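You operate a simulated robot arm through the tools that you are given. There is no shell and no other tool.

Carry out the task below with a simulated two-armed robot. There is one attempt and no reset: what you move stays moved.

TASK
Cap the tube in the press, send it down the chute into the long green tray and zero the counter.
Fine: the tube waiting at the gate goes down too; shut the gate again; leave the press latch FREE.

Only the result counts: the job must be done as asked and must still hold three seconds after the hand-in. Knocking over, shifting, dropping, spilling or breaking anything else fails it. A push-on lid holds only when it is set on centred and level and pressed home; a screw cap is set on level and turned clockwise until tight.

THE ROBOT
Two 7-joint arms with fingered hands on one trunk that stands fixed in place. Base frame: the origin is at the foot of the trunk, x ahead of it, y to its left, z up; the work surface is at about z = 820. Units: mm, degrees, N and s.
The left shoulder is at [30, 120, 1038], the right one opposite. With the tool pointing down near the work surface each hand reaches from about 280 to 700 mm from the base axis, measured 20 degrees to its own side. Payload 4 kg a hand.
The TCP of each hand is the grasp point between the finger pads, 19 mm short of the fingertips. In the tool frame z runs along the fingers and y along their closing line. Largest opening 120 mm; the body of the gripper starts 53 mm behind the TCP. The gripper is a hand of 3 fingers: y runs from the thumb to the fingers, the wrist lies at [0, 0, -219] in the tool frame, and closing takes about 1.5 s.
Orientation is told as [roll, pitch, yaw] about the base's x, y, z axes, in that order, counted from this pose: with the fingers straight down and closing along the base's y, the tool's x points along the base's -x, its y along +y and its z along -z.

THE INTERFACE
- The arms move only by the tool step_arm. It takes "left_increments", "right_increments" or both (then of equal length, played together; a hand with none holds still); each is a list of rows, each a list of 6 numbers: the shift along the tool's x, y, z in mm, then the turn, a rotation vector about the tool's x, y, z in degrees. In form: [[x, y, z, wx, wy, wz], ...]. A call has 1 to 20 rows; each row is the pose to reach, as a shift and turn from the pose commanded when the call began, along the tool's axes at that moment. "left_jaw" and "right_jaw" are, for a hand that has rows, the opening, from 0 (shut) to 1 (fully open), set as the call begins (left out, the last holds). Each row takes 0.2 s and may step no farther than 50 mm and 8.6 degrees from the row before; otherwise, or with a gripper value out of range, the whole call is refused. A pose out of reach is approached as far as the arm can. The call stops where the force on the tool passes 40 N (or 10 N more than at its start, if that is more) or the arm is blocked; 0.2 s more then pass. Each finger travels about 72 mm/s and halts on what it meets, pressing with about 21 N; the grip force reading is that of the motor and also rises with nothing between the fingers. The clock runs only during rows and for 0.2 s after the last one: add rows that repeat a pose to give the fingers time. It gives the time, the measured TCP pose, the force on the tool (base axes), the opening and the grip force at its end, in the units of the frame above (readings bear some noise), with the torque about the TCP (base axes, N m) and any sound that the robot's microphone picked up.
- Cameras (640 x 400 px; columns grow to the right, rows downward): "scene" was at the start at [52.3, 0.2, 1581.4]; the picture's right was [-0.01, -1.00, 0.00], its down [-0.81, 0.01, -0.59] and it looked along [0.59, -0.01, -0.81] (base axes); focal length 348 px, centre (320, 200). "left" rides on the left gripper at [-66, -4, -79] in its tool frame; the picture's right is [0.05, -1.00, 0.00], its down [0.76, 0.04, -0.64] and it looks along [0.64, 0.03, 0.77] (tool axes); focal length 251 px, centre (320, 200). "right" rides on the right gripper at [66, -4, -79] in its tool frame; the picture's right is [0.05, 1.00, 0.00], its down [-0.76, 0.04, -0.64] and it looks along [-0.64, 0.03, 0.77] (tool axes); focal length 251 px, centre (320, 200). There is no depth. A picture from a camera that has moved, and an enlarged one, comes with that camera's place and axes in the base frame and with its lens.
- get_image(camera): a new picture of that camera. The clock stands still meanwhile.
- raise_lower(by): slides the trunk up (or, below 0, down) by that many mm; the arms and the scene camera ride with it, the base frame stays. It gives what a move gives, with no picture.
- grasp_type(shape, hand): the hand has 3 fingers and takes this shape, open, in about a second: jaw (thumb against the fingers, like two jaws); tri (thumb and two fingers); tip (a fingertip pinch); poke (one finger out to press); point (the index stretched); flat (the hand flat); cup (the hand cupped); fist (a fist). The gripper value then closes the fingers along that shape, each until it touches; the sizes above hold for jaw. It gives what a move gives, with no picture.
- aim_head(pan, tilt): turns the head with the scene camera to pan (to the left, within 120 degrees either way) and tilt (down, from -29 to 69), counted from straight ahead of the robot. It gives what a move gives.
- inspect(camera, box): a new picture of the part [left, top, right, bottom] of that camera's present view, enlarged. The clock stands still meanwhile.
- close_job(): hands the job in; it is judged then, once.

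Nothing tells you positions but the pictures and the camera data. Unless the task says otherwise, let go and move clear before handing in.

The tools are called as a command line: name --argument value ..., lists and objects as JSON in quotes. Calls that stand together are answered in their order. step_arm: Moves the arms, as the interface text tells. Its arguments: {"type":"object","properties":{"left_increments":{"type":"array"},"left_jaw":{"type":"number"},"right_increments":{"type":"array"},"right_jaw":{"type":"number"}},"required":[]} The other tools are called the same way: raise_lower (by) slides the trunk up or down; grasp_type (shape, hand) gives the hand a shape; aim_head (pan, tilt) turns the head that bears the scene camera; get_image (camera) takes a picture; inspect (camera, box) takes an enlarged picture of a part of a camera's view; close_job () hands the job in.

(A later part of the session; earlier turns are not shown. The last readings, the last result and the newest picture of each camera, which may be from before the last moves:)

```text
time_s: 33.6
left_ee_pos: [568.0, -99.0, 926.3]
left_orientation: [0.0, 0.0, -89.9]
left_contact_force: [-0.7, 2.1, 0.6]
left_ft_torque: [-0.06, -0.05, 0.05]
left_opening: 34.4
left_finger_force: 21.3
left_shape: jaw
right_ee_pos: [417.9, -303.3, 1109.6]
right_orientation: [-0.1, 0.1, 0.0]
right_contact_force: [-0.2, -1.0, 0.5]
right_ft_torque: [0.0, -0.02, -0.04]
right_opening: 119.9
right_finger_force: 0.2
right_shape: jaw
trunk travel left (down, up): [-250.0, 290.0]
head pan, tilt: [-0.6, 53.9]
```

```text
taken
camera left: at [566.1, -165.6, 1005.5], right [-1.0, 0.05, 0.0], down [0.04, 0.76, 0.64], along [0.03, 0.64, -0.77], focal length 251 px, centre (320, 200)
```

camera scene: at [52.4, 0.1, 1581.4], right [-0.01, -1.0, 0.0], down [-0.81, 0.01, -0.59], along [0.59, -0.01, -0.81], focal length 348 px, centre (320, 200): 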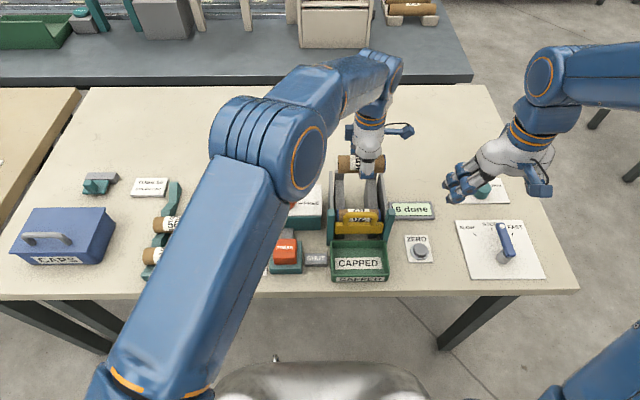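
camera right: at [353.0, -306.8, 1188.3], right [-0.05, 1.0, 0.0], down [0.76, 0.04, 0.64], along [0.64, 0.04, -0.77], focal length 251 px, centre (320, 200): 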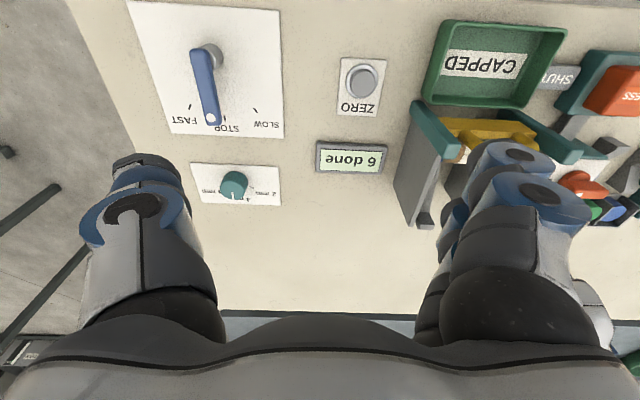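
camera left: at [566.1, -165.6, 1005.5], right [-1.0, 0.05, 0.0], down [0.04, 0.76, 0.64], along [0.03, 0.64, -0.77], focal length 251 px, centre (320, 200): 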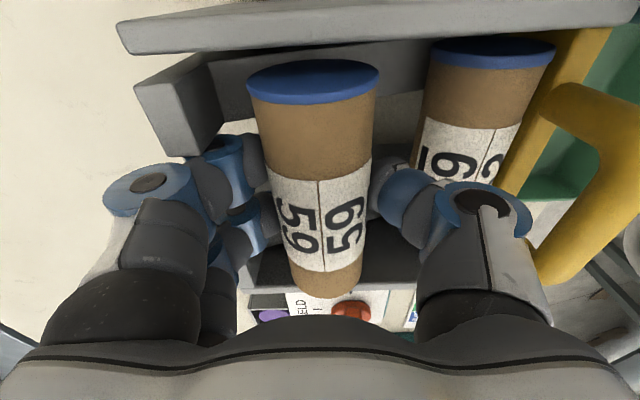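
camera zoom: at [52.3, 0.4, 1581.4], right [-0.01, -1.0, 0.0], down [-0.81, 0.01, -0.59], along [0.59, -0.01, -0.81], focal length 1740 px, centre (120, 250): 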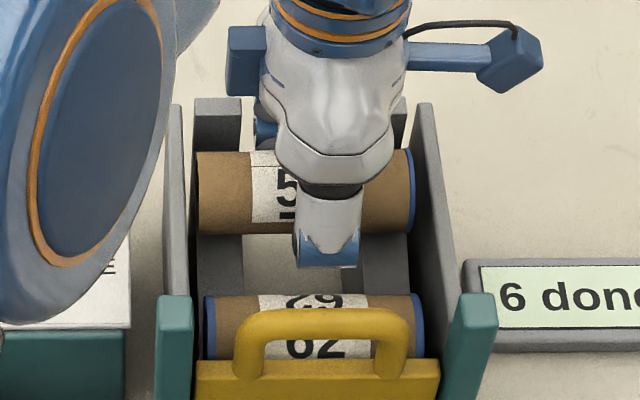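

step_arm --left_increments '[[1.5, 0, 0, 0, 0, 0], [1.5, 0, 2, 0, 0, 0], [1.5, 0, 4, 0, 0, 0]]'

inspect --camera "left" --box '[110, 0, 460, 220]'

```text
time_s: 34.4
left_ee_pos: [568.1, -96.9, 922.8]
left_orientation: [0.0, -0.1, -90.1]
left_contact_force: [0.0, 0.3, -0.6]
left_ft_torque: [0.03, 0.02, -0.04]
left_opening: 34.4
left_finger_force: 20.4
left_shape: jaw
right_ee_pos: [416.9, -302.7, 1110.1]
right_orientation: [0.1, 0.0, -0.1]
right_contact_force: [-0.4, -0.5, -0.2]
right_ft_torque: [0.0, -0.01, 0.03]
right_opening: 119.9
right_finger_force: 0.1
right_shape: jaw
trunk travel left (down, up): [-250.0, 290.0]
head pan, tilt: [-0.6, 53.9]
```

```text
1.82 times, centred on (285, 110) of left
camera zoom: at [565.9, -164.1, 1001.2], right [-1.0, 0.05, 0.0], down [0.04, 0.76, 0.64], along [0.03, 0.64, -0.77], focal length 457 px, centre (384, 364)
```

zoom: 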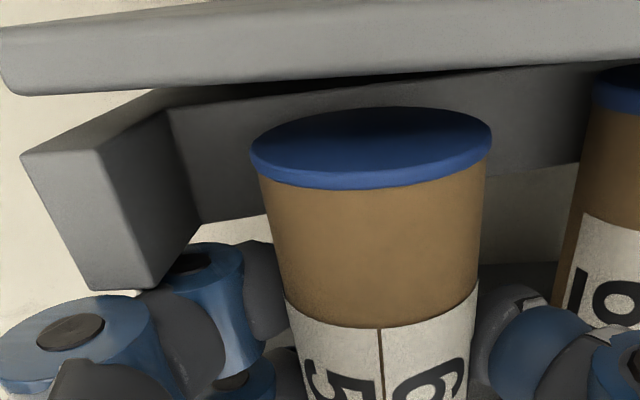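

No contact yet, and the finger passes clear of the lip. I'll keep lowering in small steps.

step_arm --left_increments '[[0, 0, 2, 0, 0, 0], [0, 0, 4, 0, 0, 0]]'

step_arm --left_increments '[[0, 0, 2, 0, 0, 0], [0, 0, 4, 0, 0, 0]]'

inspect --camera "scene" --box '[315, 150, 405, 230]'

get_image --camera "left"

```text
time_s: 35.0
left_ee_pos: [567.2, -97.7, 919.9]
left_orientation: [0.2, -0.1, -90.0]
left_contact_force: [-1.7, 0.4, 11.2]
left_ft_torque: [0.01, 0.01, -0.03]
left_opening: 35.1
left_finger_force: 20.8
left_shape: jaw
right_ee_pos: [418.2, -300.9, 1109.2]
right_orientation: [0.0, 0.0, 0.0]
right_contact_force: [0.0, -0.1, 0.7]
right_ft_torque: [0.03, -0.02, 0.03]
right_opening: 120.1
right_finger_force: 0.0
right_shape: jaw
trunk travel left (down, up): [-250.0, 290.0]
head pan, tilt: [-0.6, 53.9]
```

```text
time_s: 35.6
left_ee_pos: [567.7, -96.4, 918.5]
left_orientation: [0.6, -0.2, -90.0]
left_contact_force: [-1.2, 1.2, 30.0]
left_ft_torque: [0.0, -0.1, -0.06]
left_opening: 37.1
left_finger_force: 21.0
left_shape: jaw
right_ee_pos: [415.7, -301.8, 1111.0]
right_orientation: [0.0, -0.1, 0.0]
right_contact_force: [-0.8, -0.2, -1.0]
right_ft_torque: [-0.03, 0.02, 0.0]
right_opening: 119.8
right_finger_force: 0.2
right_shape: jaw
trunk travel left (down, up): [-250.0, 290.0]
head pan, tilt: [-0.6, 53.9]
```

```text
5.00 times, centred on (360, 190) of scene
camera zoom: at [48.6, 1.0, 1581.8], right [-0.01, -1.0, 0.0], down [-0.81, 0.01, -0.59], along [0.59, -0.01, -0.81], focal length 1740 px, centre (120, 250)
```

zoom: 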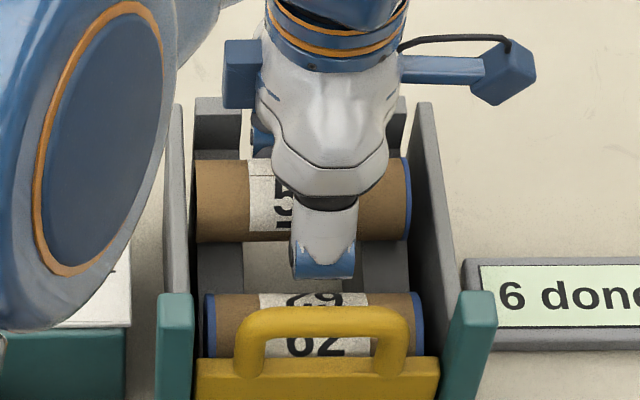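

```text
taken
camera left: at [564.9, -164.2, 997.8], right [-1.0, 0.05, -0.01], down [0.04, 0.77, 0.64], along [0.04, 0.64, -0.77], focal length 251 px, centre (320, 200)
```

left: 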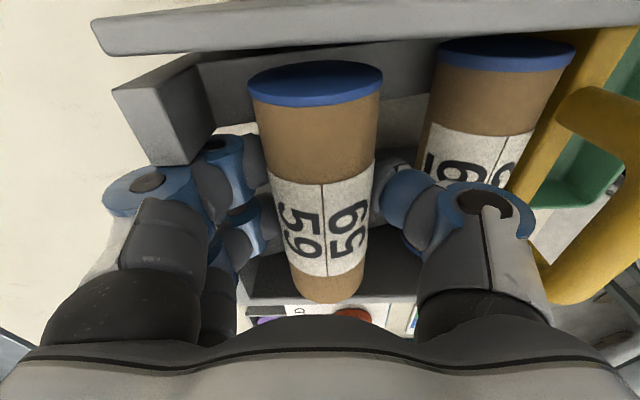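

The tube now rests on the rails (contact at z ≈ 920). I'll ease off the pressure and open the fingers a little.

step_arm --left_increments '[[0, 0, -3, 0, 0, 0], [0, 0, -5, 0, 0, 0], [0, 0, -5, 0, 0, 0]]'

step_arm --left_increments '[[0, 0, 0, 0, 0, 0], [0, 0, 0, 0, 0, 0], [0, 0, 0, 0, 0, 0]]' --left_jaw 0.45

inspect --camera "scene" --box '[315, 150, 405, 230]'

get_image --camera "left"

```text
time_s: 36.4
left_ee_pos: [567.5, -97.2, 919.0]
left_orientation: [-0.1, 0.1, -90.1]
left_contact_force: [-1.1, -1.0, 10.9]
left_ft_torque: [0.02, -0.01, -0.03]
left_opening: 36.8
left_finger_force: 21.1
left_shape: jaw
right_ee_pos: [418.5, -302.9, 1111.4]
right_orientation: [-0.2, 0.1, 0.0]
right_contact_force: [1.0, -0.1, -1.2]
right_ft_torque: [0.03, -0.01, 0.02]
right_opening: 119.8
right_finger_force: 0.1
right_shape: jaw
trunk travel left (down, up): [-250.0, 290.0]
head pan, tilt: [-0.6, 53.9]
```

```text
time_s: 37.2
left_ee_pos: [568.1, -98.2, 918.2]
left_orientation: [-0.1, 0.1, -90.0]
left_contact_force: [-0.4, 0.0, 0.1]
left_ft_torque: [0.0, 0.01, 0.05]
left_opening: 53.7
left_finger_force: 0.1
left_shape: jaw
right_ee_pos: [417.9, -303.3, 1109.6]
right_orientation: [0.1, 0.0, 0.0]
right_contact_force: [0.1, -0.1, 0.4]
right_ft_torque: [0.02, 0.01, 0.01]
right_opening: 120.0
right_finger_force: 0.0
right_shape: jaw
trunk travel left (down, up): [-250.0, 290.0]
head pan, tilt: [-0.6, 53.9]
```

```text
5.00 times, centred on (360, 190) of scene
camera zoom: at [52.3, 0.2, 1581.3], right [-0.01, -1.0, 0.0], down [-0.81, 0.01, -0.59], along [0.59, -0.01, -0.81], focal length 1740 px, centre (120, 250)
```

zoom: 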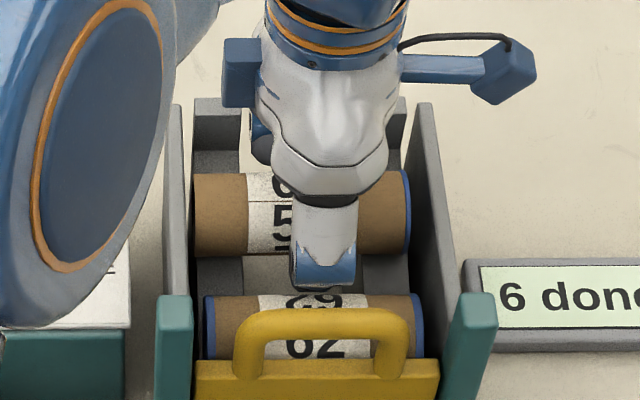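

```text
taken
camera left: at [565.6, -164.2, 998.1], right [-1.0, 0.05, 0.0], down [0.04, 0.76, 0.64], along [0.03, 0.64, -0.77], focal length 251 px, centre (320, 200)
```

left: 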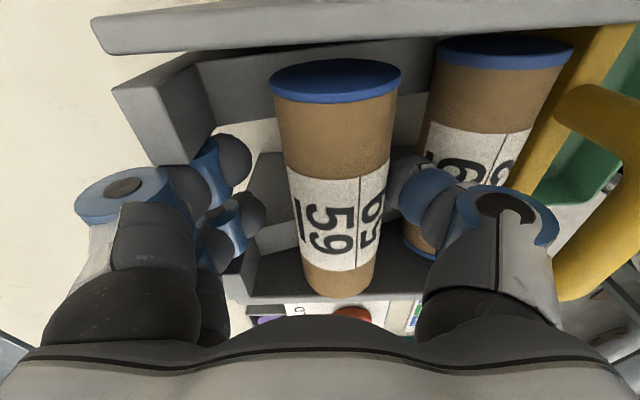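

The tube is free and leans on the thumb. I'll lift the hand straight up so that it rolls down to tube 62.

step_arm --left_increments '[[0, 0, -4, 0, 0, 0], [0, 0, -10, 0, 0, 0], [0, 0, -18, 0, 0, 0], [0, 0, -28, 0, 0, 0], [0, 0, -40, 0, 0, 0], [0, 0, -60, 0, 0, 0], [0, 0, -90, 0, 0, 0], [0, 0, -120, 0, 0, 0]]'

inspect --camera "scene" --box '[315, 150, 405, 230]'

get_image --camera "left"

```text
time_s: 39.0
left_ee_pos: [567.5, -96.4, 1039.7]
left_orientation: [-0.1, -0.1, -90.0]
left_contact_force: [0.2, -0.9, -0.9]
left_ft_torque: [0.0, -0.02, 0.0]
left_opening: 53.8
left_finger_force: 0.1
left_shape: jaw
right_ee_pos: [416.8, -301.2, 1109.7]
right_orientation: [0.0, 0.0, 0.0]
right_contact_force: [-0.5, 0.2, 0.8]
right_ft_torque: [0.02, 0.0, -0.03]
right_opening: 120.0
right_finger_force: 0.1
right_shape: jaw
trunk travel left (down, up): [-250.0, 290.0]
head pan, tilt: [-0.6, 53.9]
```

```text
5.00 times, centred on (360, 190) of scene
camera zoom: at [51.9, 0.3, 1581.4], right [-0.01, -1.0, 0.0], down [-0.81, 0.01, -0.59], along [0.59, -0.01, -0.81], focal length 1740 px, centre (120, 250)
```

zoom: 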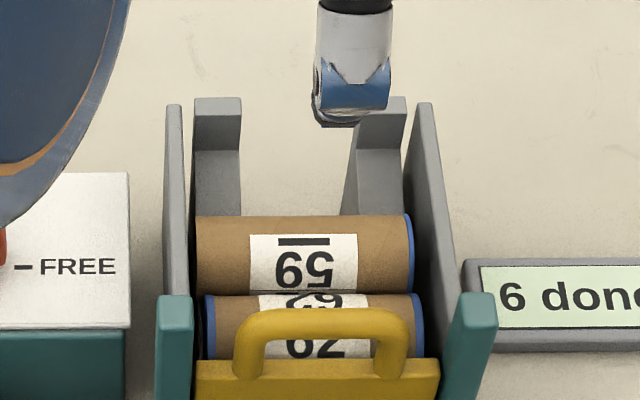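

```text
taken
camera left: at [565.3, -164.0, 1119.4], right [-1.0, 0.05, 0.0], down [0.04, 0.76, 0.64], along [0.03, 0.64, -0.77], focal length 251 px, centre (320, 200)
```

left: 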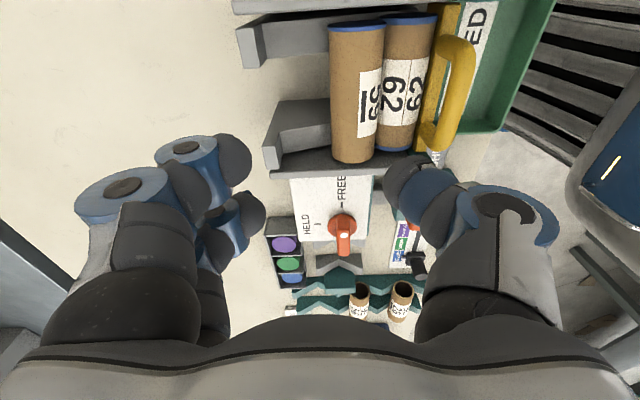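

Tube 59 now rests behind tube 62. I'll take the left hand away to the left and turn the right hand 90° so that it can close on the gate handle's top bar.

step_arm --left_increments '[[10, 0, -5, 0, 0, 0], [30, 0, -10, 0, 0, 0], [60, 0, -15, 0, 0, 0], [90, 0, -20, 0, 0, 0], [120, 0, -25, 0, 0, 0], [150, 0, -30, 0, 0, 0], [180, 0, -35, 0, 0, 0], [210, 0, -40, 0, 0, 0], [240, 0, -45, 0, 0, 0], [260, 0, -50, 0, 0, 0], [260, 0, -50, 0, 0, 0], [260, 0, -50, 0, 0, 0]]' --right_increments '[[0, 0, 0, 0, 0, -8], [0, 0, 0, 0, 0, -16], [0, 0, 0, 0, 0, -24], [0, 0, 0, 0, 0, -32], [0, 0, 0, 0, 0, -40], [0, 0, 0, 0, 0, -48], [0, 0, 0, 0, 0, -56], [0, 0, 0, 0, 0, -64], [0, 0, 0, 0, 0, -72], [0, 0, 0, 0, 0, -80], [0, 0, 0, 0, 0, -88], [0, 0, 0, 0, 0, -90]]'

get_image --camera "scene"

get_image --camera "right"

```text
time_s: 41.6
left_ee_pos: [568.3, 162.2, 1088.7]
left_orientation: [0.0, 0.0, -89.9]
left_contact_force: [-0.3, -0.4, 0.1]
left_ft_torque: [-0.01, 0.0, 0.01]
left_opening: 53.5
left_finger_force: 0.1
left_shape: jaw
right_ee_pos: [417.9, -303.4, 1109.2]
right_orientation: [0.1, 0.0, 90.1]
right_contact_force: [0.7, 0.0, 0.4]
right_ft_torque: [0.01, 0.01, 0.03]
right_opening: 120.0
right_finger_force: 0.0
right_shape: jaw
trunk travel left (down, up): [-250.0, 290.0]
head pan, tilt: [-0.6, 53.9]
```

```text
taken
camera scene: at [52.2, 0.2, 1581.4], right [-0.01, -1.0, 0.0], down [-0.81, 0.01, -0.59], along [0.59, -0.01, -0.81], focal length 348 px, centre (320, 200)
```

scene: 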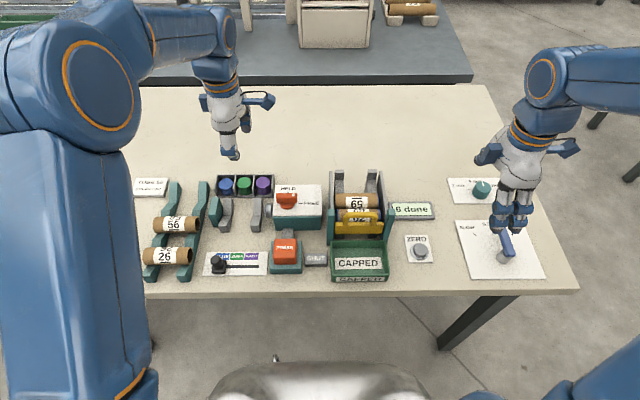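

```text
taken
camera right: at [422.6, -370.0, 1187.4], right [-1.0, -0.06, 0.0], down [-0.04, 0.76, 0.64], along [-0.04, 0.64, -0.77], focal length 251 px, centre (320, 200)
```

right: 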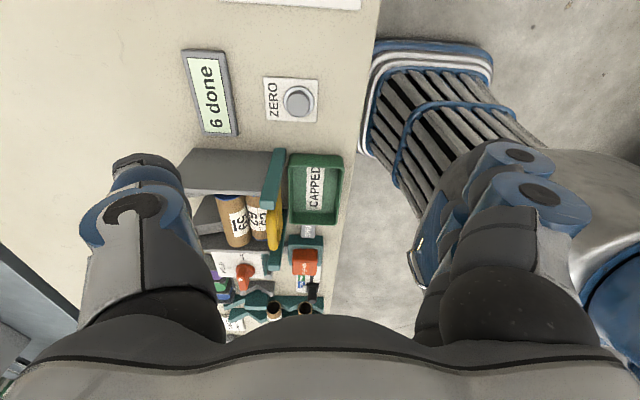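

Right hand is turned. Next I'll bring it above the gate handle with the fingers opened to about 50 mm.

step_arm --right_increments '[[-25, -8, 10, 0, 0, 0], [-55, -16, 22, 0, 0, 0], [-85, -24, 34, 0, 0, 0], [-115, -32, 46, 0, 0, 0], [-145, -42, 58, 0, 0, 0], [-175, -52, 70, 0, 0, 0], [-200, -60, 82, 0, 0, 0], [-206, -60, 89, 0, 0, 0], [-206, -60, 89, 0, 0, 0]]' --right_jaw 0.45

get_image --camera "right"

inspect --camera "scene" --box '[310, 150, 420, 290]'

```text
time_s: 43.6
left_ee_pos: [568.7, 162.2, 1088.7]
left_orientation: [0.0, 0.0, -90.1]
left_contact_force: [0.8, 0.5, -0.4]
left_ft_torque: [0.02, -0.01, 0.01]
left_opening: 53.5
left_finger_force: 0.0
left_shape: jaw
right_ee_pos: [478.8, -96.5, 1019.4]
right_orientation: [0.0, -0.1, 90.1]
right_contact_force: [-0.4, 1.1, 1.1]
right_ft_torque: [0.02, -0.02, -0.03]
right_opening: 54.2
right_finger_force: 0.0
right_shape: jaw
trunk travel left (down, up): [-250.0, 290.0]
head pan, tilt: [-0.6, 53.9]
```

```text
taken
camera right: at [482.8, -163.9, 1098.0], right [-1.0, -0.05, 0.0], down [-0.04, 0.76, 0.64], along [-0.03, 0.64, -0.77], focal length 251 px, centre (320, 200)
```

right: 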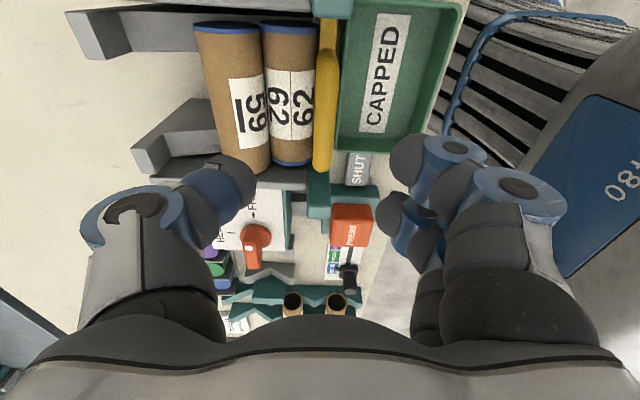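

```text
2.86 times, centred on (365, 220) of scene
camera zoom: at [52.5, 0.4, 1581.4], right [-0.01, -1.0, 0.0], down [-0.81, 0.01, -0.59], along [0.59, -0.01, -0.81], focal length 995 px, centre (191, 143)
```

zoom: 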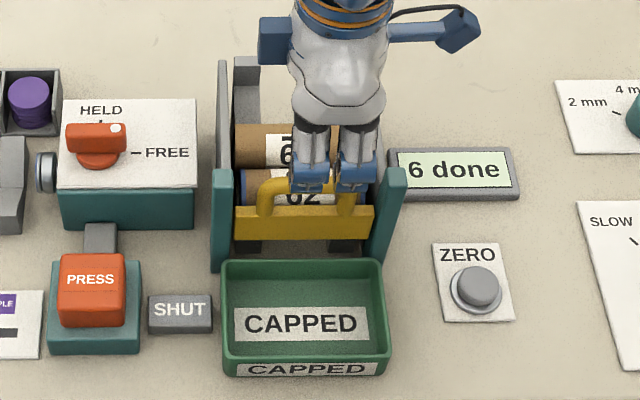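

inspect --camera "scene" --box '[330, 180, 390, 235]'

inspect --camera "right" --box '[240, 0, 420, 200]'

```text
7.27 times, centred on (360, 208) of scene
camera zoom: at [52.5, 0.4, 1581.4], right [-0.01, -1.0, 0.0], down [-0.81, 0.01, -0.59], along [0.59, -0.01, -0.81], focal length 2532 px, centre (29, 146)
```

zoom: 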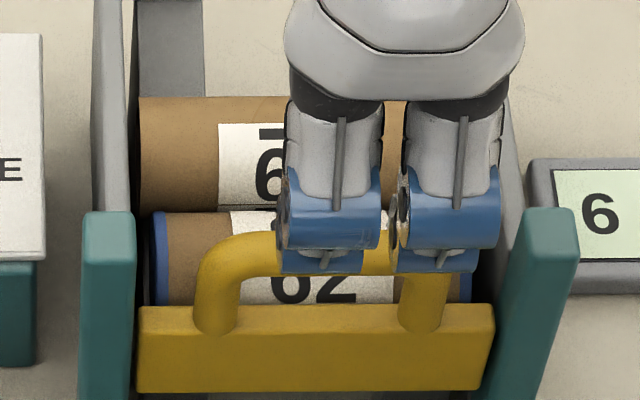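

```text
2.00 times, centred on (330, 100) of right
camera zoom: at [482.8, -163.9, 1098.0], right [-1.0, -0.05, 0.0], down [-0.04, 0.76, 0.64], along [-0.03, 0.64, -0.77], focal length 503 px, centre (300, 400)
```

zoom: 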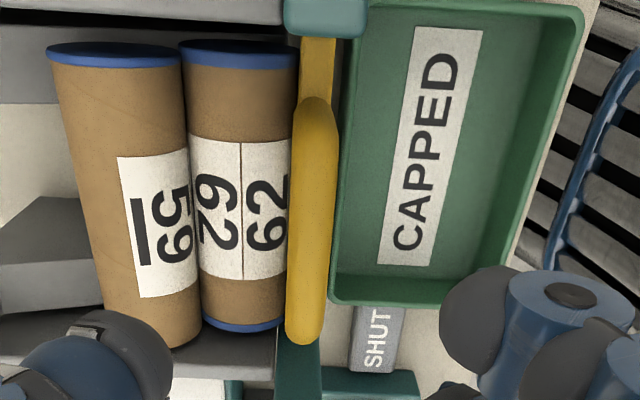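

I'll come down to just above the handle bar and compare finger and handle positions again there.

step_arm --right_increments '[[0, 0, 15, 0, 0, 0], [0, 0, 30, 0, 0, 0], [0, 0, 42, 0, 0, 0], [0, 0, 42, 0, 0, 0]]'

inspect --camera "scene" --box '[330, 180, 390, 235]'

get_image --camera "right"

```text
time_s: 44.6
left_ee_pos: [567.9, 163.5, 1088.2]
left_orientation: [0.0, 0.0, -90.0]
left_contact_force: [0.9, -1.1, 0.1]
left_ft_torque: [0.0, -0.01, 0.0]
left_opening: 53.6
left_finger_force: 0.0
left_shape: jaw
right_ee_pos: [478.3, -96.4, 976.8]
right_orientation: [0.1, -0.1, 90.0]
right_contact_force: [0.6, -0.8, 0.0]
right_ft_torque: [-0.01, 0.01, 0.03]
right_opening: 54.3
right_finger_force: 0.0
right_shape: jaw
trunk travel left (down, up): [-250.0, 290.0]
head pan, tilt: [-0.6, 53.9]
```

```text
7.27 times, centred on (360, 208) of scene
camera zoom: at [52.3, 0.3, 1581.4], right [-0.01, -1.0, 0.0], down [-0.81, 0.01, -0.59], along [0.59, -0.01, -0.81], focal length 2532 px, centre (29, 146)
```

zoom: 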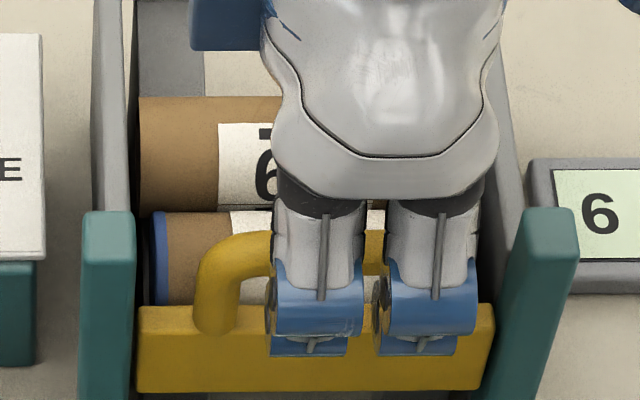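

```text
taken
camera right: at [482.7, -164.1, 1055.5], right [-1.0, -0.05, 0.0], down [-0.04, 0.76, 0.64], along [-0.04, 0.64, -0.77], focal length 251 px, centre (320, 200)
```

right: 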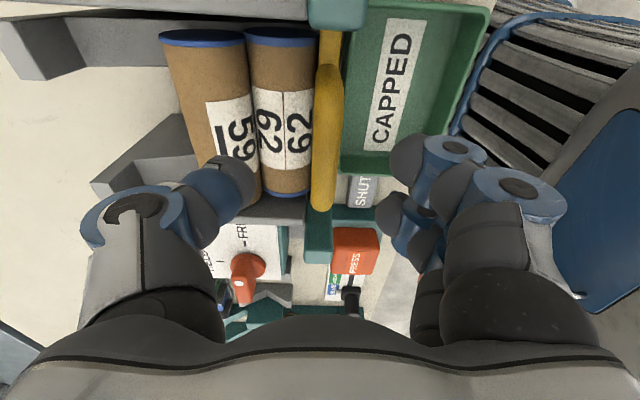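

The handle bar is about 2 mm nearer to me and a few millimetres to the left of the hand's centre. I'll narrow the fingers to about 30 mm, so the far thumb clears tube 62, shift and lower over the bar.

step_arm --right_increments '[[-4, 2, 0, 0, 0, 0], [-4, 2, 0, 0, 0, 0], [-4, 2, 0, 0, 0, 0]]' --right_jaw 0.27

step_arm --right_increments '[[0, 0, 8, 0, 0, 0], [0, 0, 16, 0, 0, 0], [0, 0, 22, 0, 0, 0], [0, 0, 26, 0, 0, 0]]'

inspect --camera "scene" --box '[330, 180, 390, 235]'

get_image --camera "right"

```text
time_s: 45.4
left_ee_pos: [567.5, 162.5, 1089.1]
left_orientation: [0.0, 0.0, -90.0]
left_contact_force: [0.6, -0.4, -0.2]
left_ft_torque: [-0.01, -0.03, 0.01]
left_opening: 53.9
left_finger_force: 0.1
left_shape: jaw
right_ee_pos: [476.9, -92.2, 977.6]
right_orientation: [0.1, 0.1, 90.0]
right_contact_force: [0.8, 0.1, 0.2]
right_ft_torque: [0.01, -0.01, -0.01]
right_opening: 32.8
right_finger_force: 0.1
right_shape: jaw
trunk travel left (down, up): [-250.0, 290.0]
head pan, tilt: [-0.6, 53.9]
```

```text
time_s: 46.4
left_ee_pos: [567.4, 163.7, 1088.6]
left_orientation: [0.0, 0.1, -90.0]
left_contact_force: [-0.4, -0.1, 0.1]
left_ft_torque: [-0.03, 0.01, 0.0]
left_opening: 53.7
left_finger_force: 0.1
left_shape: jaw
right_ee_pos: [477.1, -93.1, 951.2]
right_orientation: [0.0, 0.0, 90.1]
right_contact_force: [0.4, 0.6, -0.8]
right_ft_torque: [0.0, -0.02, -0.01]
right_opening: 32.3
right_finger_force: 0.0
right_shape: jaw
trunk travel left (down, up): [-250.0, 290.0]
head pan, tilt: [-0.6, 53.9]
```

```text
7.27 times, centred on (360, 208) of scene
camera zoom: at [52.5, 0.3, 1581.4], right [-0.01, -1.0, 0.0], down [-0.81, 0.01, -0.59], along [0.59, -0.01, -0.81], focal length 2532 px, centre (29, 146)
```

zoom: 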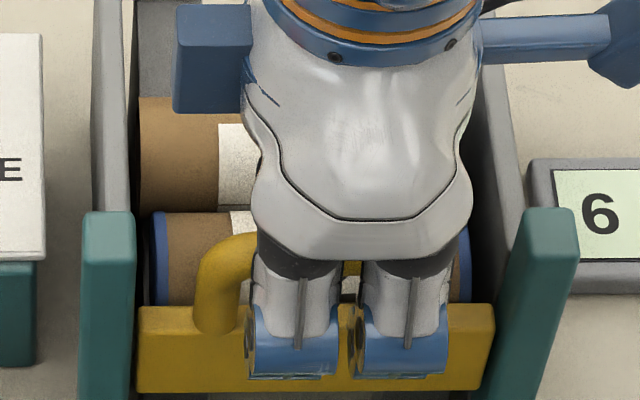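

```text
taken
camera right: at [481.0, -160.5, 1029.9], right [-1.0, -0.05, 0.0], down [-0.04, 0.76, 0.64], along [-0.03, 0.64, -0.77], focal length 251 px, centre (320, 200)
```

right: 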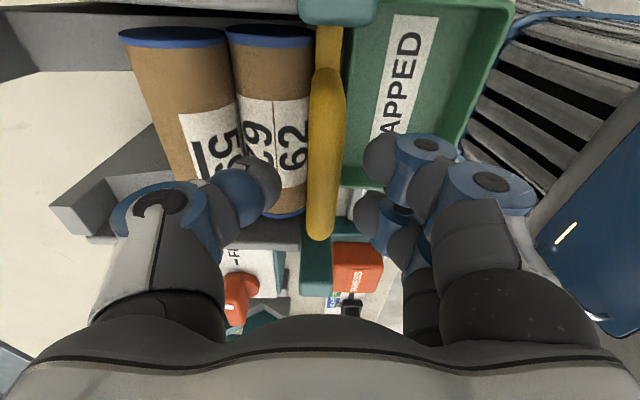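

The bar sits between the thumb and the fingers. I'll lower a few more millimetres and close on it.

step_arm --right_increments '[[0, 0, 3, 0, 0, 0], [0, 0, 6, 0, 0, 0], [0, 0, 6, 0, 0, 0]]'

step_arm --right_increments '[[0, 0, 0, 0, 0, 0], [0, 0, 0, 0, 0, 0], [0, 0, 0, 0, 0, 0], [0, 0, 0, 0, 0, 0]]' --right_jaw 0

get_image --camera "right"

inspect --camera "scene" --box '[310, 150, 420, 290]'

```text
time_s: 47.2
left_ee_pos: [568.6, 162.8, 1088.5]
left_orientation: [0.1, 0.0, -90.1]
left_contact_force: [0.2, -0.4, -0.7]
left_ft_torque: [-0.04, -0.01, -0.02]
left_opening: 53.5
left_finger_force: 0.1
left_shape: jaw
right_ee_pos: [477.1, -93.7, 946.0]
right_orientation: [0.0, 0.0, 90.0]
right_contact_force: [0.4, -0.6, 0.0]
right_ft_torque: [-0.01, -0.02, -0.01]
right_opening: 32.7
right_finger_force: 0.1
right_shape: jaw
trunk travel left (down, up): [-250.0, 290.0]
head pan, tilt: [-0.6, 53.9]
```

```text
time_s: 48.2
left_ee_pos: [566.9, 162.9, 1088.4]
left_orientation: [0.1, 0.0, -90.0]
left_contact_force: [-0.5, -0.3, -0.3]
left_ft_torque: [0.02, -0.02, 0.0]
left_opening: 53.6
left_finger_force: 0.1
left_shape: jaw
right_ee_pos: [476.3, -94.1, 946.6]
right_orientation: [0.1, 0.0, 90.0]
right_contact_force: [-1.8, -0.7, -2.3]
right_ft_torque: [0.0, 0.0, 0.02]
right_opening: 6.9
right_finger_force: 20.6
right_shape: jaw
trunk travel left (down, up): [-250.0, 290.0]
head pan, tilt: [-0.6, 53.9]
```

```text
taken
camera right: at [480.8, -160.6, 1024.5], right [-1.0, -0.05, 0.0], down [-0.04, 0.76, 0.64], along [-0.04, 0.64, -0.77], focal length 251 px, centre (320, 200)
```

right: 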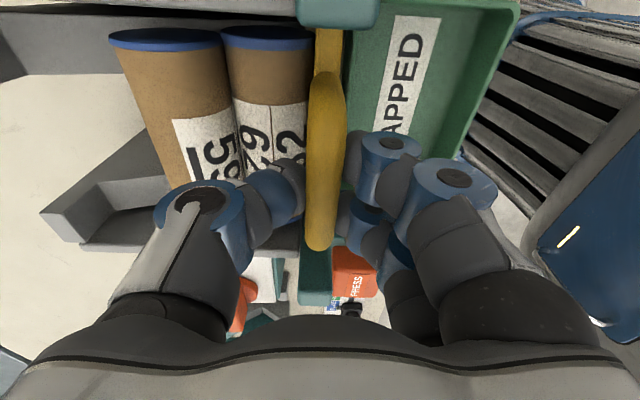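

```text
2.86 times, centred on (365, 220) of scene
camera zoom: at [52.5, 0.2, 1581.4], right [-0.01, -1.0, 0.0], down [-0.81, 0.01, -0.59], along [0.59, -0.01, -0.81], focal length 995 px, centre (191, 143)
```

zoom: 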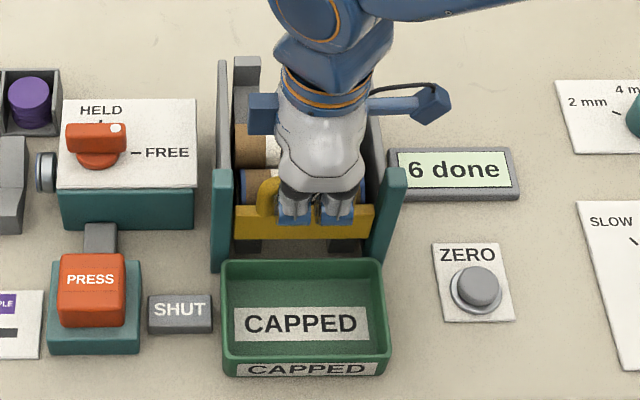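

The fingers hold the handle. I'll raise the gate slowly.

step_arm --right_increments '[[0, 0, -3, 0, 0, 0], [0, 0, -6, 0, 0, 0], [0, 0, -10, 0, 0, 0]]'

get_image --camera "right"

inspect --camera "scene" --box '[310, 150, 420, 290]'

```text
time_s: 49.0
left_ee_pos: [566.4, 164.1, 1088.0]
left_orientation: [0.0, 0.1, -90.0]
left_contact_force: [0.4, -0.3, 0.0]
left_ft_torque: [0.01, -0.02, -0.03]
left_opening: 53.8
left_finger_force: 0.0
left_shape: jaw
right_ee_pos: [476.1, -93.8, 956.0]
right_orientation: [0.0, 0.0, 90.0]
right_contact_force: [-1.5, -0.9, -1.8]
right_ft_torque: [0.0, 0.01, -0.02]
right_opening: 7.4
right_finger_force: 20.7
right_shape: jaw
trunk travel left (down, up): [-250.0, 290.0]
head pan, tilt: [-0.6, 53.9]
```

```text
taken
camera right: at [480.8, -160.6, 1034.4], right [-1.0, -0.05, 0.0], down [-0.04, 0.76, 0.64], along [-0.04, 0.64, -0.77], focal length 251 px, centre (320, 200)
```

right: 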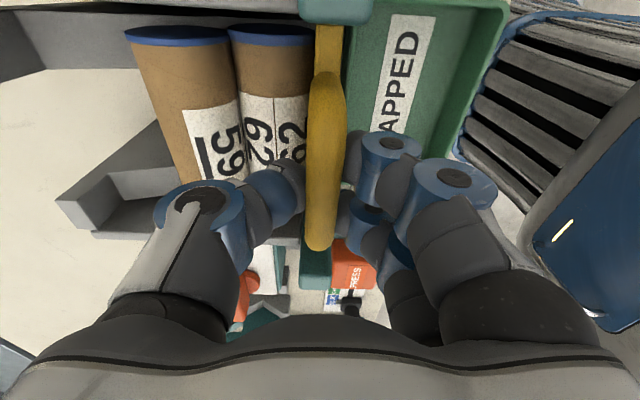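

```text
2.86 times, centred on (365, 220) of scene
camera zoom: at [52.4, 0.2, 1581.4], right [-0.01, -1.0, 0.0], down [-0.81, 0.01, -0.59], along [0.59, -0.01, -0.81], focal length 995 px, centre (191, 143)
```

zoom: 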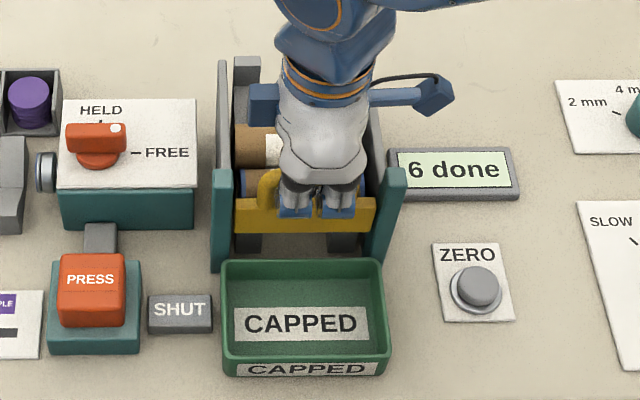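

The gate slides straight up with no resistance. I'll go on raising it until the tubes can pass.

step_arm --right_increments '[[0, 0, -8, 0, 0, 0], [0, 0, -16, 0, 0, 0], [0, 0, -24, 0, 0, 0], [0, 0, -32, 0, 0, 0], [0, 0, -40, 0, 0, 0]]'

inspect --camera "scene" --box '[310, 150, 420, 290]'

get_image --camera "right"

```text
time_s: 50.2
left_ee_pos: [567.1, 163.4, 1087.1]
left_orientation: [-0.1, 0.0, -90.0]
left_contact_force: [0.3, -0.2, -1.0]
left_ft_torque: [0.0, 0.0, -0.01]
left_opening: 53.8
left_finger_force: 0.1
left_shape: jaw
right_ee_pos: [476.5, -95.0, 994.3]
right_orientation: [0.2, 0.0, 90.0]
right_contact_force: [-2.7, 1.0, -5.5]
right_ft_torque: [0.0, 0.03, 0.0]
right_opening: 7.6
right_finger_force: 21.2
right_shape: jaw
trunk travel left (down, up): [-250.0, 290.0]
head pan, tilt: [-0.6, 53.9]
```

```text
2.86 times, centred on (365, 220) of scene
camera zoom: at [53.0, 0.4, 1581.3], right [-0.01, -1.0, 0.0], down [-0.81, 0.01, -0.59], along [0.59, -0.01, -0.81], focal length 995 px, centre (191, 143)
```

zoom: 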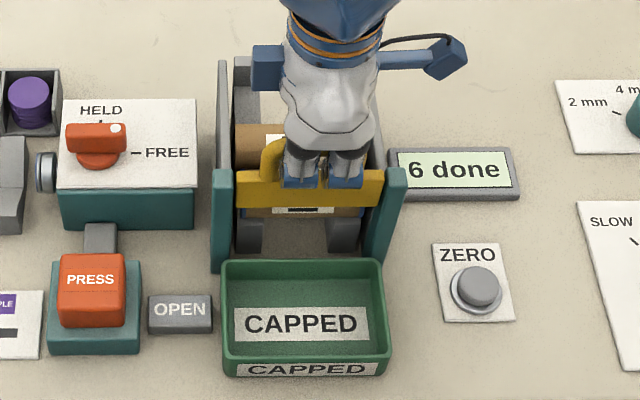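

```text
taken
camera right: at [481.0, -160.7, 1073.3], right [-1.0, -0.05, 0.0], down [-0.04, 0.76, 0.64], along [-0.04, 0.64, -0.77], focal length 251 px, centre (320, 200)
```

right: 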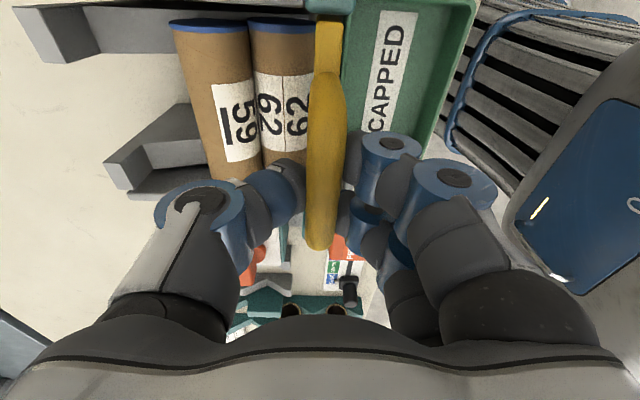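

The indicator now reads OPEN but the tubes are not yet through. I'll raise it a little more, carefully.

step_arm --right_increments '[[0, 0, -4, 0, 0, 0], [0, 0, -8, 0, 0, 0], [0, 0, -8, 0, 0, 0], [0, 0, -8, 0, 0, 0]]'

inspect --camera "scene" --box '[310, 150, 420, 290]'

```text
time_s: 51.2
left_ee_pos: [569.3, 163.3, 1086.1]
left_orientation: [0.0, -0.1, -90.0]
left_contact_force: [0.1, 0.1, -0.5]
left_ft_torque: [0.0, 0.01, 0.05]
left_opening: 53.6
left_finger_force: 0.1
left_shape: jaw
right_ee_pos: [477.6, -94.5, 1002.2]
right_orientation: [0.2, 0.0, 90.0]
right_contact_force: [-4.4, 0.4, -23.0]
right_ft_torque: [-0.03, -0.04, 0.01]
right_opening: 5.6
right_finger_force: 21.0
right_shape: jaw
trunk travel left (down, up): [-250.0, 290.0]
head pan, tilt: [-0.6, 53.9]
```

```text
2.86 times, centred on (365, 220) of scene
camera zoom: at [53.8, -0.2, 1581.3], right [-0.01, -1.0, 0.0], down [-0.81, 0.01, -0.59], along [0.59, -0.01, -0.81], focal length 995 px, centre (191, 143)
```

zoom: 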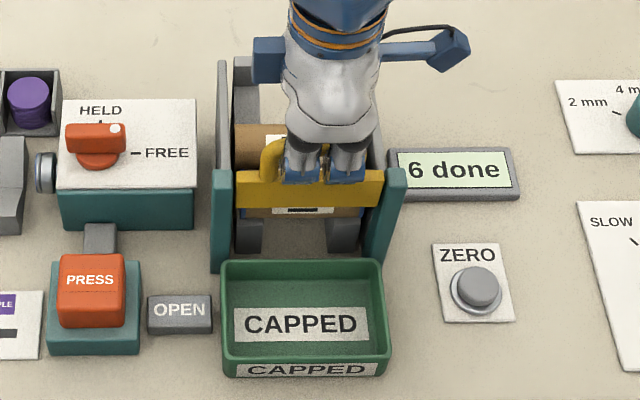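

The gate has reached its upper stop, yet the tubes have not rolled. I'll look closely at what holds them.

inspect --camera "scene" --box '[325, 190, 395, 260]'

get_image --camera "right"

inspect --camera "right" --box '[140, 0, 420, 220]'

```text
5.71 times, centred on (360, 225) of scene
camera zoom: at [53.8, -0.2, 1581.3], right [-0.01, -1.0, 0.0], down [-0.81, 0.01, -0.59], along [0.59, -0.01, -0.81], focal length 1989 px, centre (91, 57)
```

zoom: 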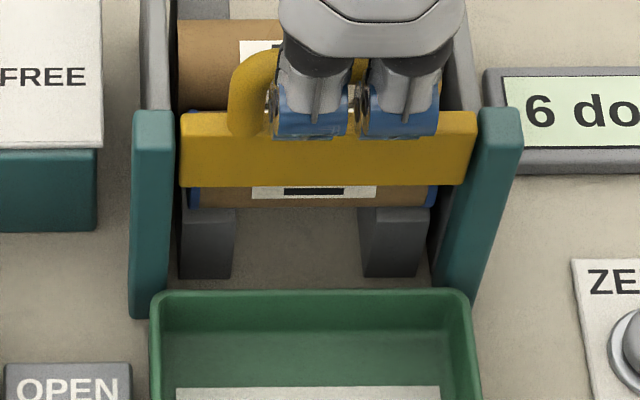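

```text
taken
camera right: at [481.5, -161.2, 1081.4], right [-1.0, -0.05, 0.0], down [-0.04, 0.76, 0.64], along [-0.04, 0.64, -0.77], focal length 251 px, centre (320, 200)
```

right: 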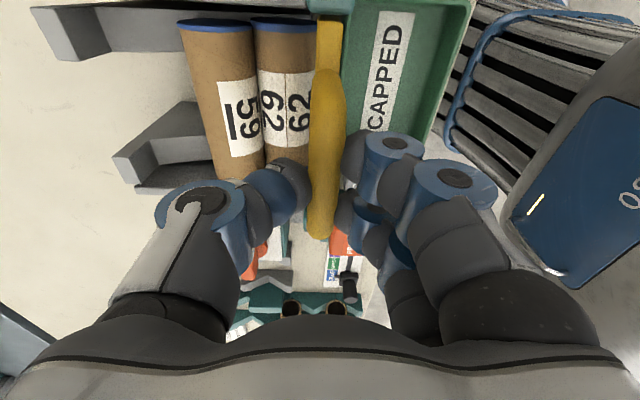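

```text
1.82 times, centred on (280, 110) of right
camera zoom: at [481.5, -161.2, 1081.4], right [-1.0, -0.05, 0.0], down [-0.04, 0.76, 0.64], along [-0.04, 0.64, -0.77], focal length 457 px, centre (393, 364)
```

zoom: 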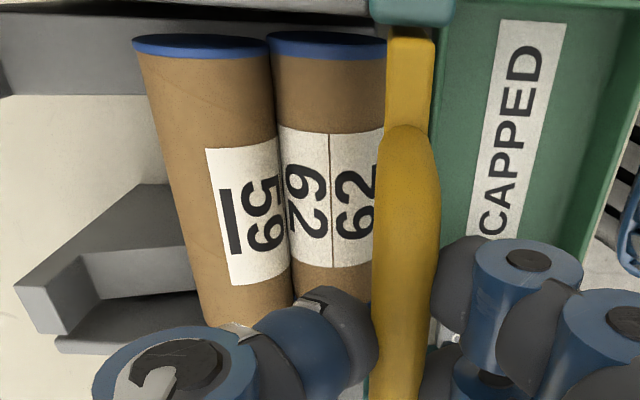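

The gate is at its top stop and, by my figures, its plate clears the tube by a few millimetres. I'll ease the pull slightly, wait a second and look again.

step_arm --right_increments '[[0, 0, 2, 0, 0, 0], [0, 0, 3, 0, 0, 0], [0, 0, 3, 0, 0, 0], [0, 0, 3, 0, 0, 0], [0, 0, 3, 0, 0, 0]]'

inspect --camera "scene" --box '[325, 190, 395, 260]'

inspect --camera "scene" --box '[330, 225, 365, 250]'

inspect --camera "scene" --box '[365, 215, 395, 250]'

```text
time_s: 52.4
left_ee_pos: [567.3, 164.0, 1087.9]
left_orientation: [0.0, 0.0, -90.0]
left_contact_force: [-0.4, 0.7, -0.1]
left_ft_torque: [0.0, -0.01, 0.01]
left_opening: 53.8
left_finger_force: 0.0
left_shape: jaw
right_ee_pos: [477.1, -94.2, 1001.6]
right_orientation: [-0.1, 0.0, 89.9]
right_contact_force: [-0.3, -3.5, -1.8]
right_ft_torque: [-0.02, -0.02, -0.03]
right_opening: 6.1
right_finger_force: 21.0
right_shape: jaw
trunk travel left (down, up): [-250.0, 290.0]
head pan, tilt: [-0.6, 53.9]
```

```text
5.71 times, centred on (360, 225) of scene
camera zoom: at [52.6, -0.4, 1581.4], right [-0.01, -1.0, 0.0], down [-0.81, 0.01, -0.59], along [0.59, -0.01, -0.81], focal length 1989 px, centre (91, 57)
```

zoom: 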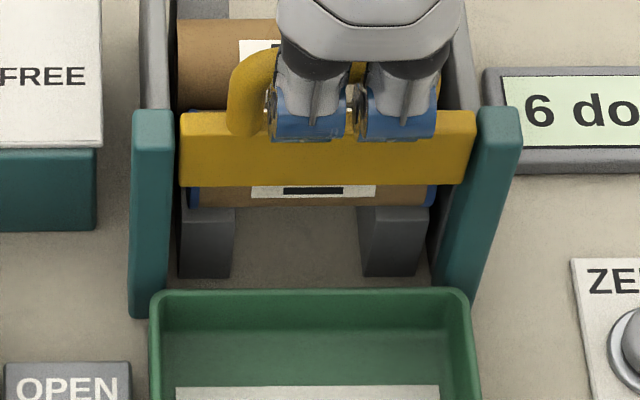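

```text
16.00 times, centred on (348, 238) of scene
camera zoom: at [52.6, -0.4, 1581.4], right [-0.01, -1.0, 0.0], down [-0.81, 0.01, -0.59], along [0.59, -0.01, -0.81], focal length 5570 px, centre (-120, -400)
```

zoom: 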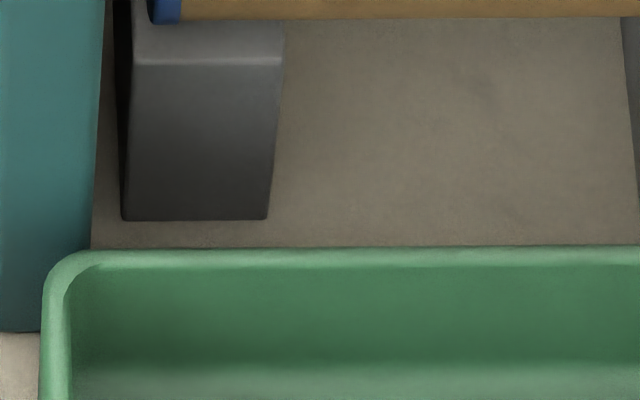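

```text
11.43 times, centred on (380, 232) of scene
camera zoom: at [52.6, -0.4, 1581.4], right [-0.01, -1.0, 0.0], down [-0.81, 0.01, -0.59], along [0.59, -0.01, -0.81], focal length 3978 px, centre (-366, -171)
```

zoom: 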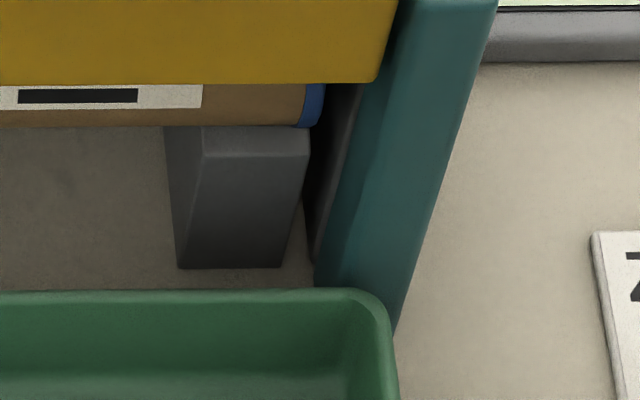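

No lip is visible on the rails. I'll look at the gate end from the right-hand camera to see whether the plate still touches tube 62.

inspect --camera "right" --box '[230, 0, 370, 90]'

inspect --camera "right" --box '[230, 90, 370, 220]'

inspect --camera "scene" --box '[335, 205, 385, 240]'

```text
4.44 times, centred on (300, 45) of right
camera zoom: at [481.2, -160.9, 1079.4], right [-1.0, -0.05, 0.0], down [-0.04, 0.76, 0.64], along [-0.03, 0.64, -0.77], focal length 1118 px, centre (409, 889)
```

zoom: 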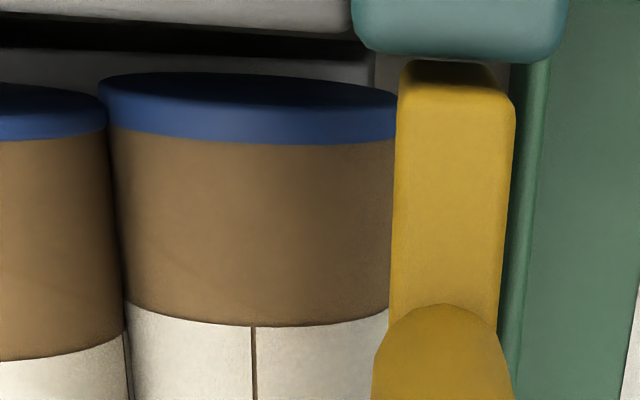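

```text
3.08 times, centred on (300, 155) of right
camera zoom: at [481.2, -160.9, 1079.4], right [-1.0, -0.05, 0.0], down [-0.04, 0.76, 0.64], along [-0.03, 0.64, -0.77], focal length 774 px, centre (382, 338)
```

zoom: 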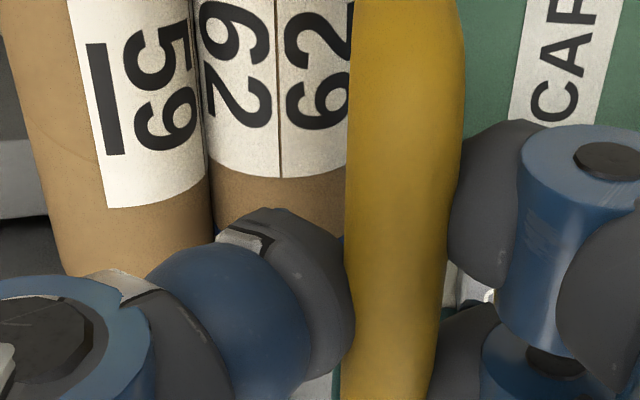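

```text
11.43 times, centred on (360, 222) of scene
camera zoom: at [52.6, -0.4, 1581.4], right [-0.01, -1.0, 0.0], down [-0.81, 0.01, -0.59], along [0.59, -0.01, -0.81], focal length 3978 px, centre (-137, -57)
```

zoom: 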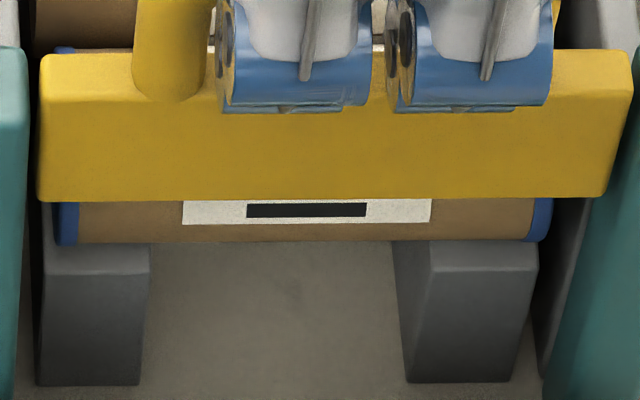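

The plate is well above tube 62, so the two tubes seem to be locked against each other by friction and need a nudge from behind. With the right hand upright over the gate there is no room for that, so I'll lower the gate first, then hold it with the left hand tilted toward me and push with the right.

step_arm --right_increments '[[0, 0, 8, 0, 0, 0], [0, 0, 16, 0, 0, 0], [0, 0, 24, 0, 0, 0], [0, 0, 32, 0, 0, 0], [0, 0, 40, 0, 0, 0], [0, 0, 46, 0, 0, 0]]'

inspect --camera "scene" --box '[310, 150, 420, 290]'

get_image --camera "right"

```text
time_s: 53.8
left_ee_pos: [568.5, 162.3, 1088.0]
left_orientation: [0.0, 0.0, -90.0]
left_contact_force: [0.6, 0.5, -0.4]
left_ft_torque: [0.01, 0.01, -0.01]
left_opening: 53.6
left_finger_force: 0.1
left_shape: jaw
right_ee_pos: [476.0, -94.0, 954.5]
right_orientation: [0.1, 0.0, 90.0]
right_contact_force: [4.4, -2.1, -0.9]
right_ft_torque: [-0.03, -0.04, -0.02]
right_opening: 6.6
right_finger_force: 20.9
right_shape: jaw
trunk travel left (down, up): [-250.0, 290.0]
head pan, tilt: [-0.6, 53.9]
```

```text
2.86 times, centred on (365, 220) of scene
camera zoom: at [53.1, -0.2, 1581.3], right [-0.01, -1.0, 0.0], down [-0.81, 0.01, -0.59], along [0.59, -0.01, -0.81], focal length 995 px, centre (191, 143)
```

zoom: 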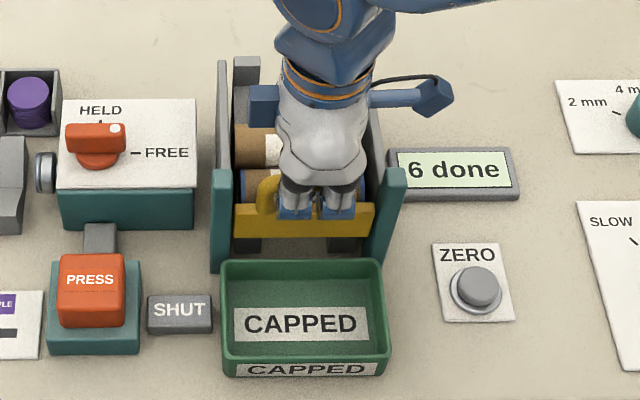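

```text
taken
camera right: at [481.0, -160.8, 1033.0], right [-1.0, -0.05, 0.0], down [-0.04, 0.76, 0.64], along [-0.04, 0.64, -0.77], focal length 251 px, centre (320, 200)
```

right: 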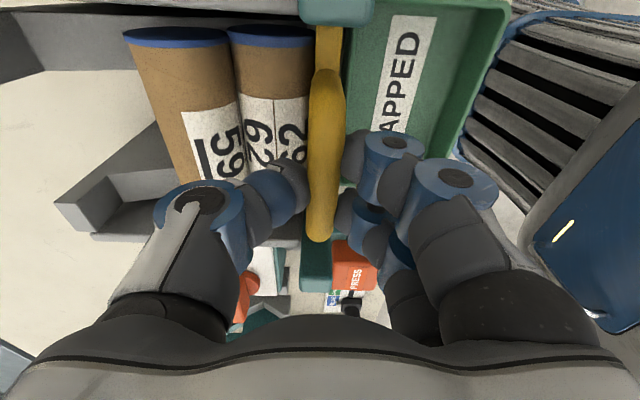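

step_arm --right_increments '[[0, 0, 3, 0, 0, 0], [0, 0, 6, 0, 0, 0], [0, 0, 6, 0, 0, 0]]'

inspect --camera "scene" --box '[325, 190, 395, 260]'

```text
time_s: 54.6
left_ee_pos: [568.1, 162.7, 1088.3]
left_orientation: [-0.1, 0.0, -90.0]
left_contact_force: [0.2, 0.4, 0.0]
left_ft_torque: [0.02, 0.02, 0.0]
left_opening: 54.0
left_finger_force: 0.1
left_shape: jaw
right_ee_pos: [476.7, -94.5, 948.3]
right_orientation: [-0.2, -0.1, 90.0]
right_contact_force: [4.8, -5.8, 11.9]
right_ft_torque: [-0.02, -0.05, -0.03]
right_opening: 7.5
right_finger_force: 21.2
right_shape: jaw
trunk travel left (down, up): [-250.0, 290.0]
head pan, tilt: [-0.6, 53.9]
```

```text
5.71 times, centred on (360, 225) of scene
camera zoom: at [52.0, -0.3, 1581.5], right [-0.01, -1.0, 0.0], down [-0.81, 0.01, -0.59], along [0.59, -0.01, -0.81], focal length 1989 px, centre (91, 57)
```

zoom: 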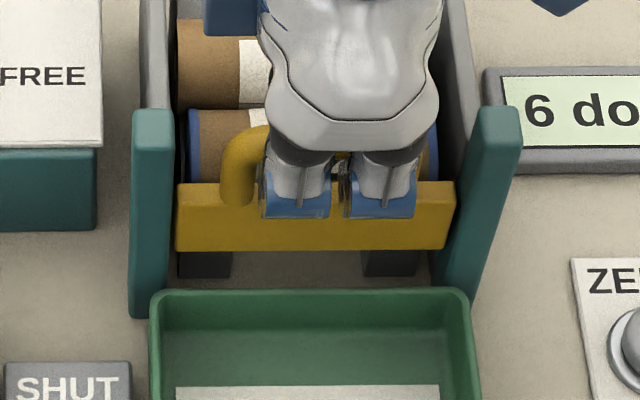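

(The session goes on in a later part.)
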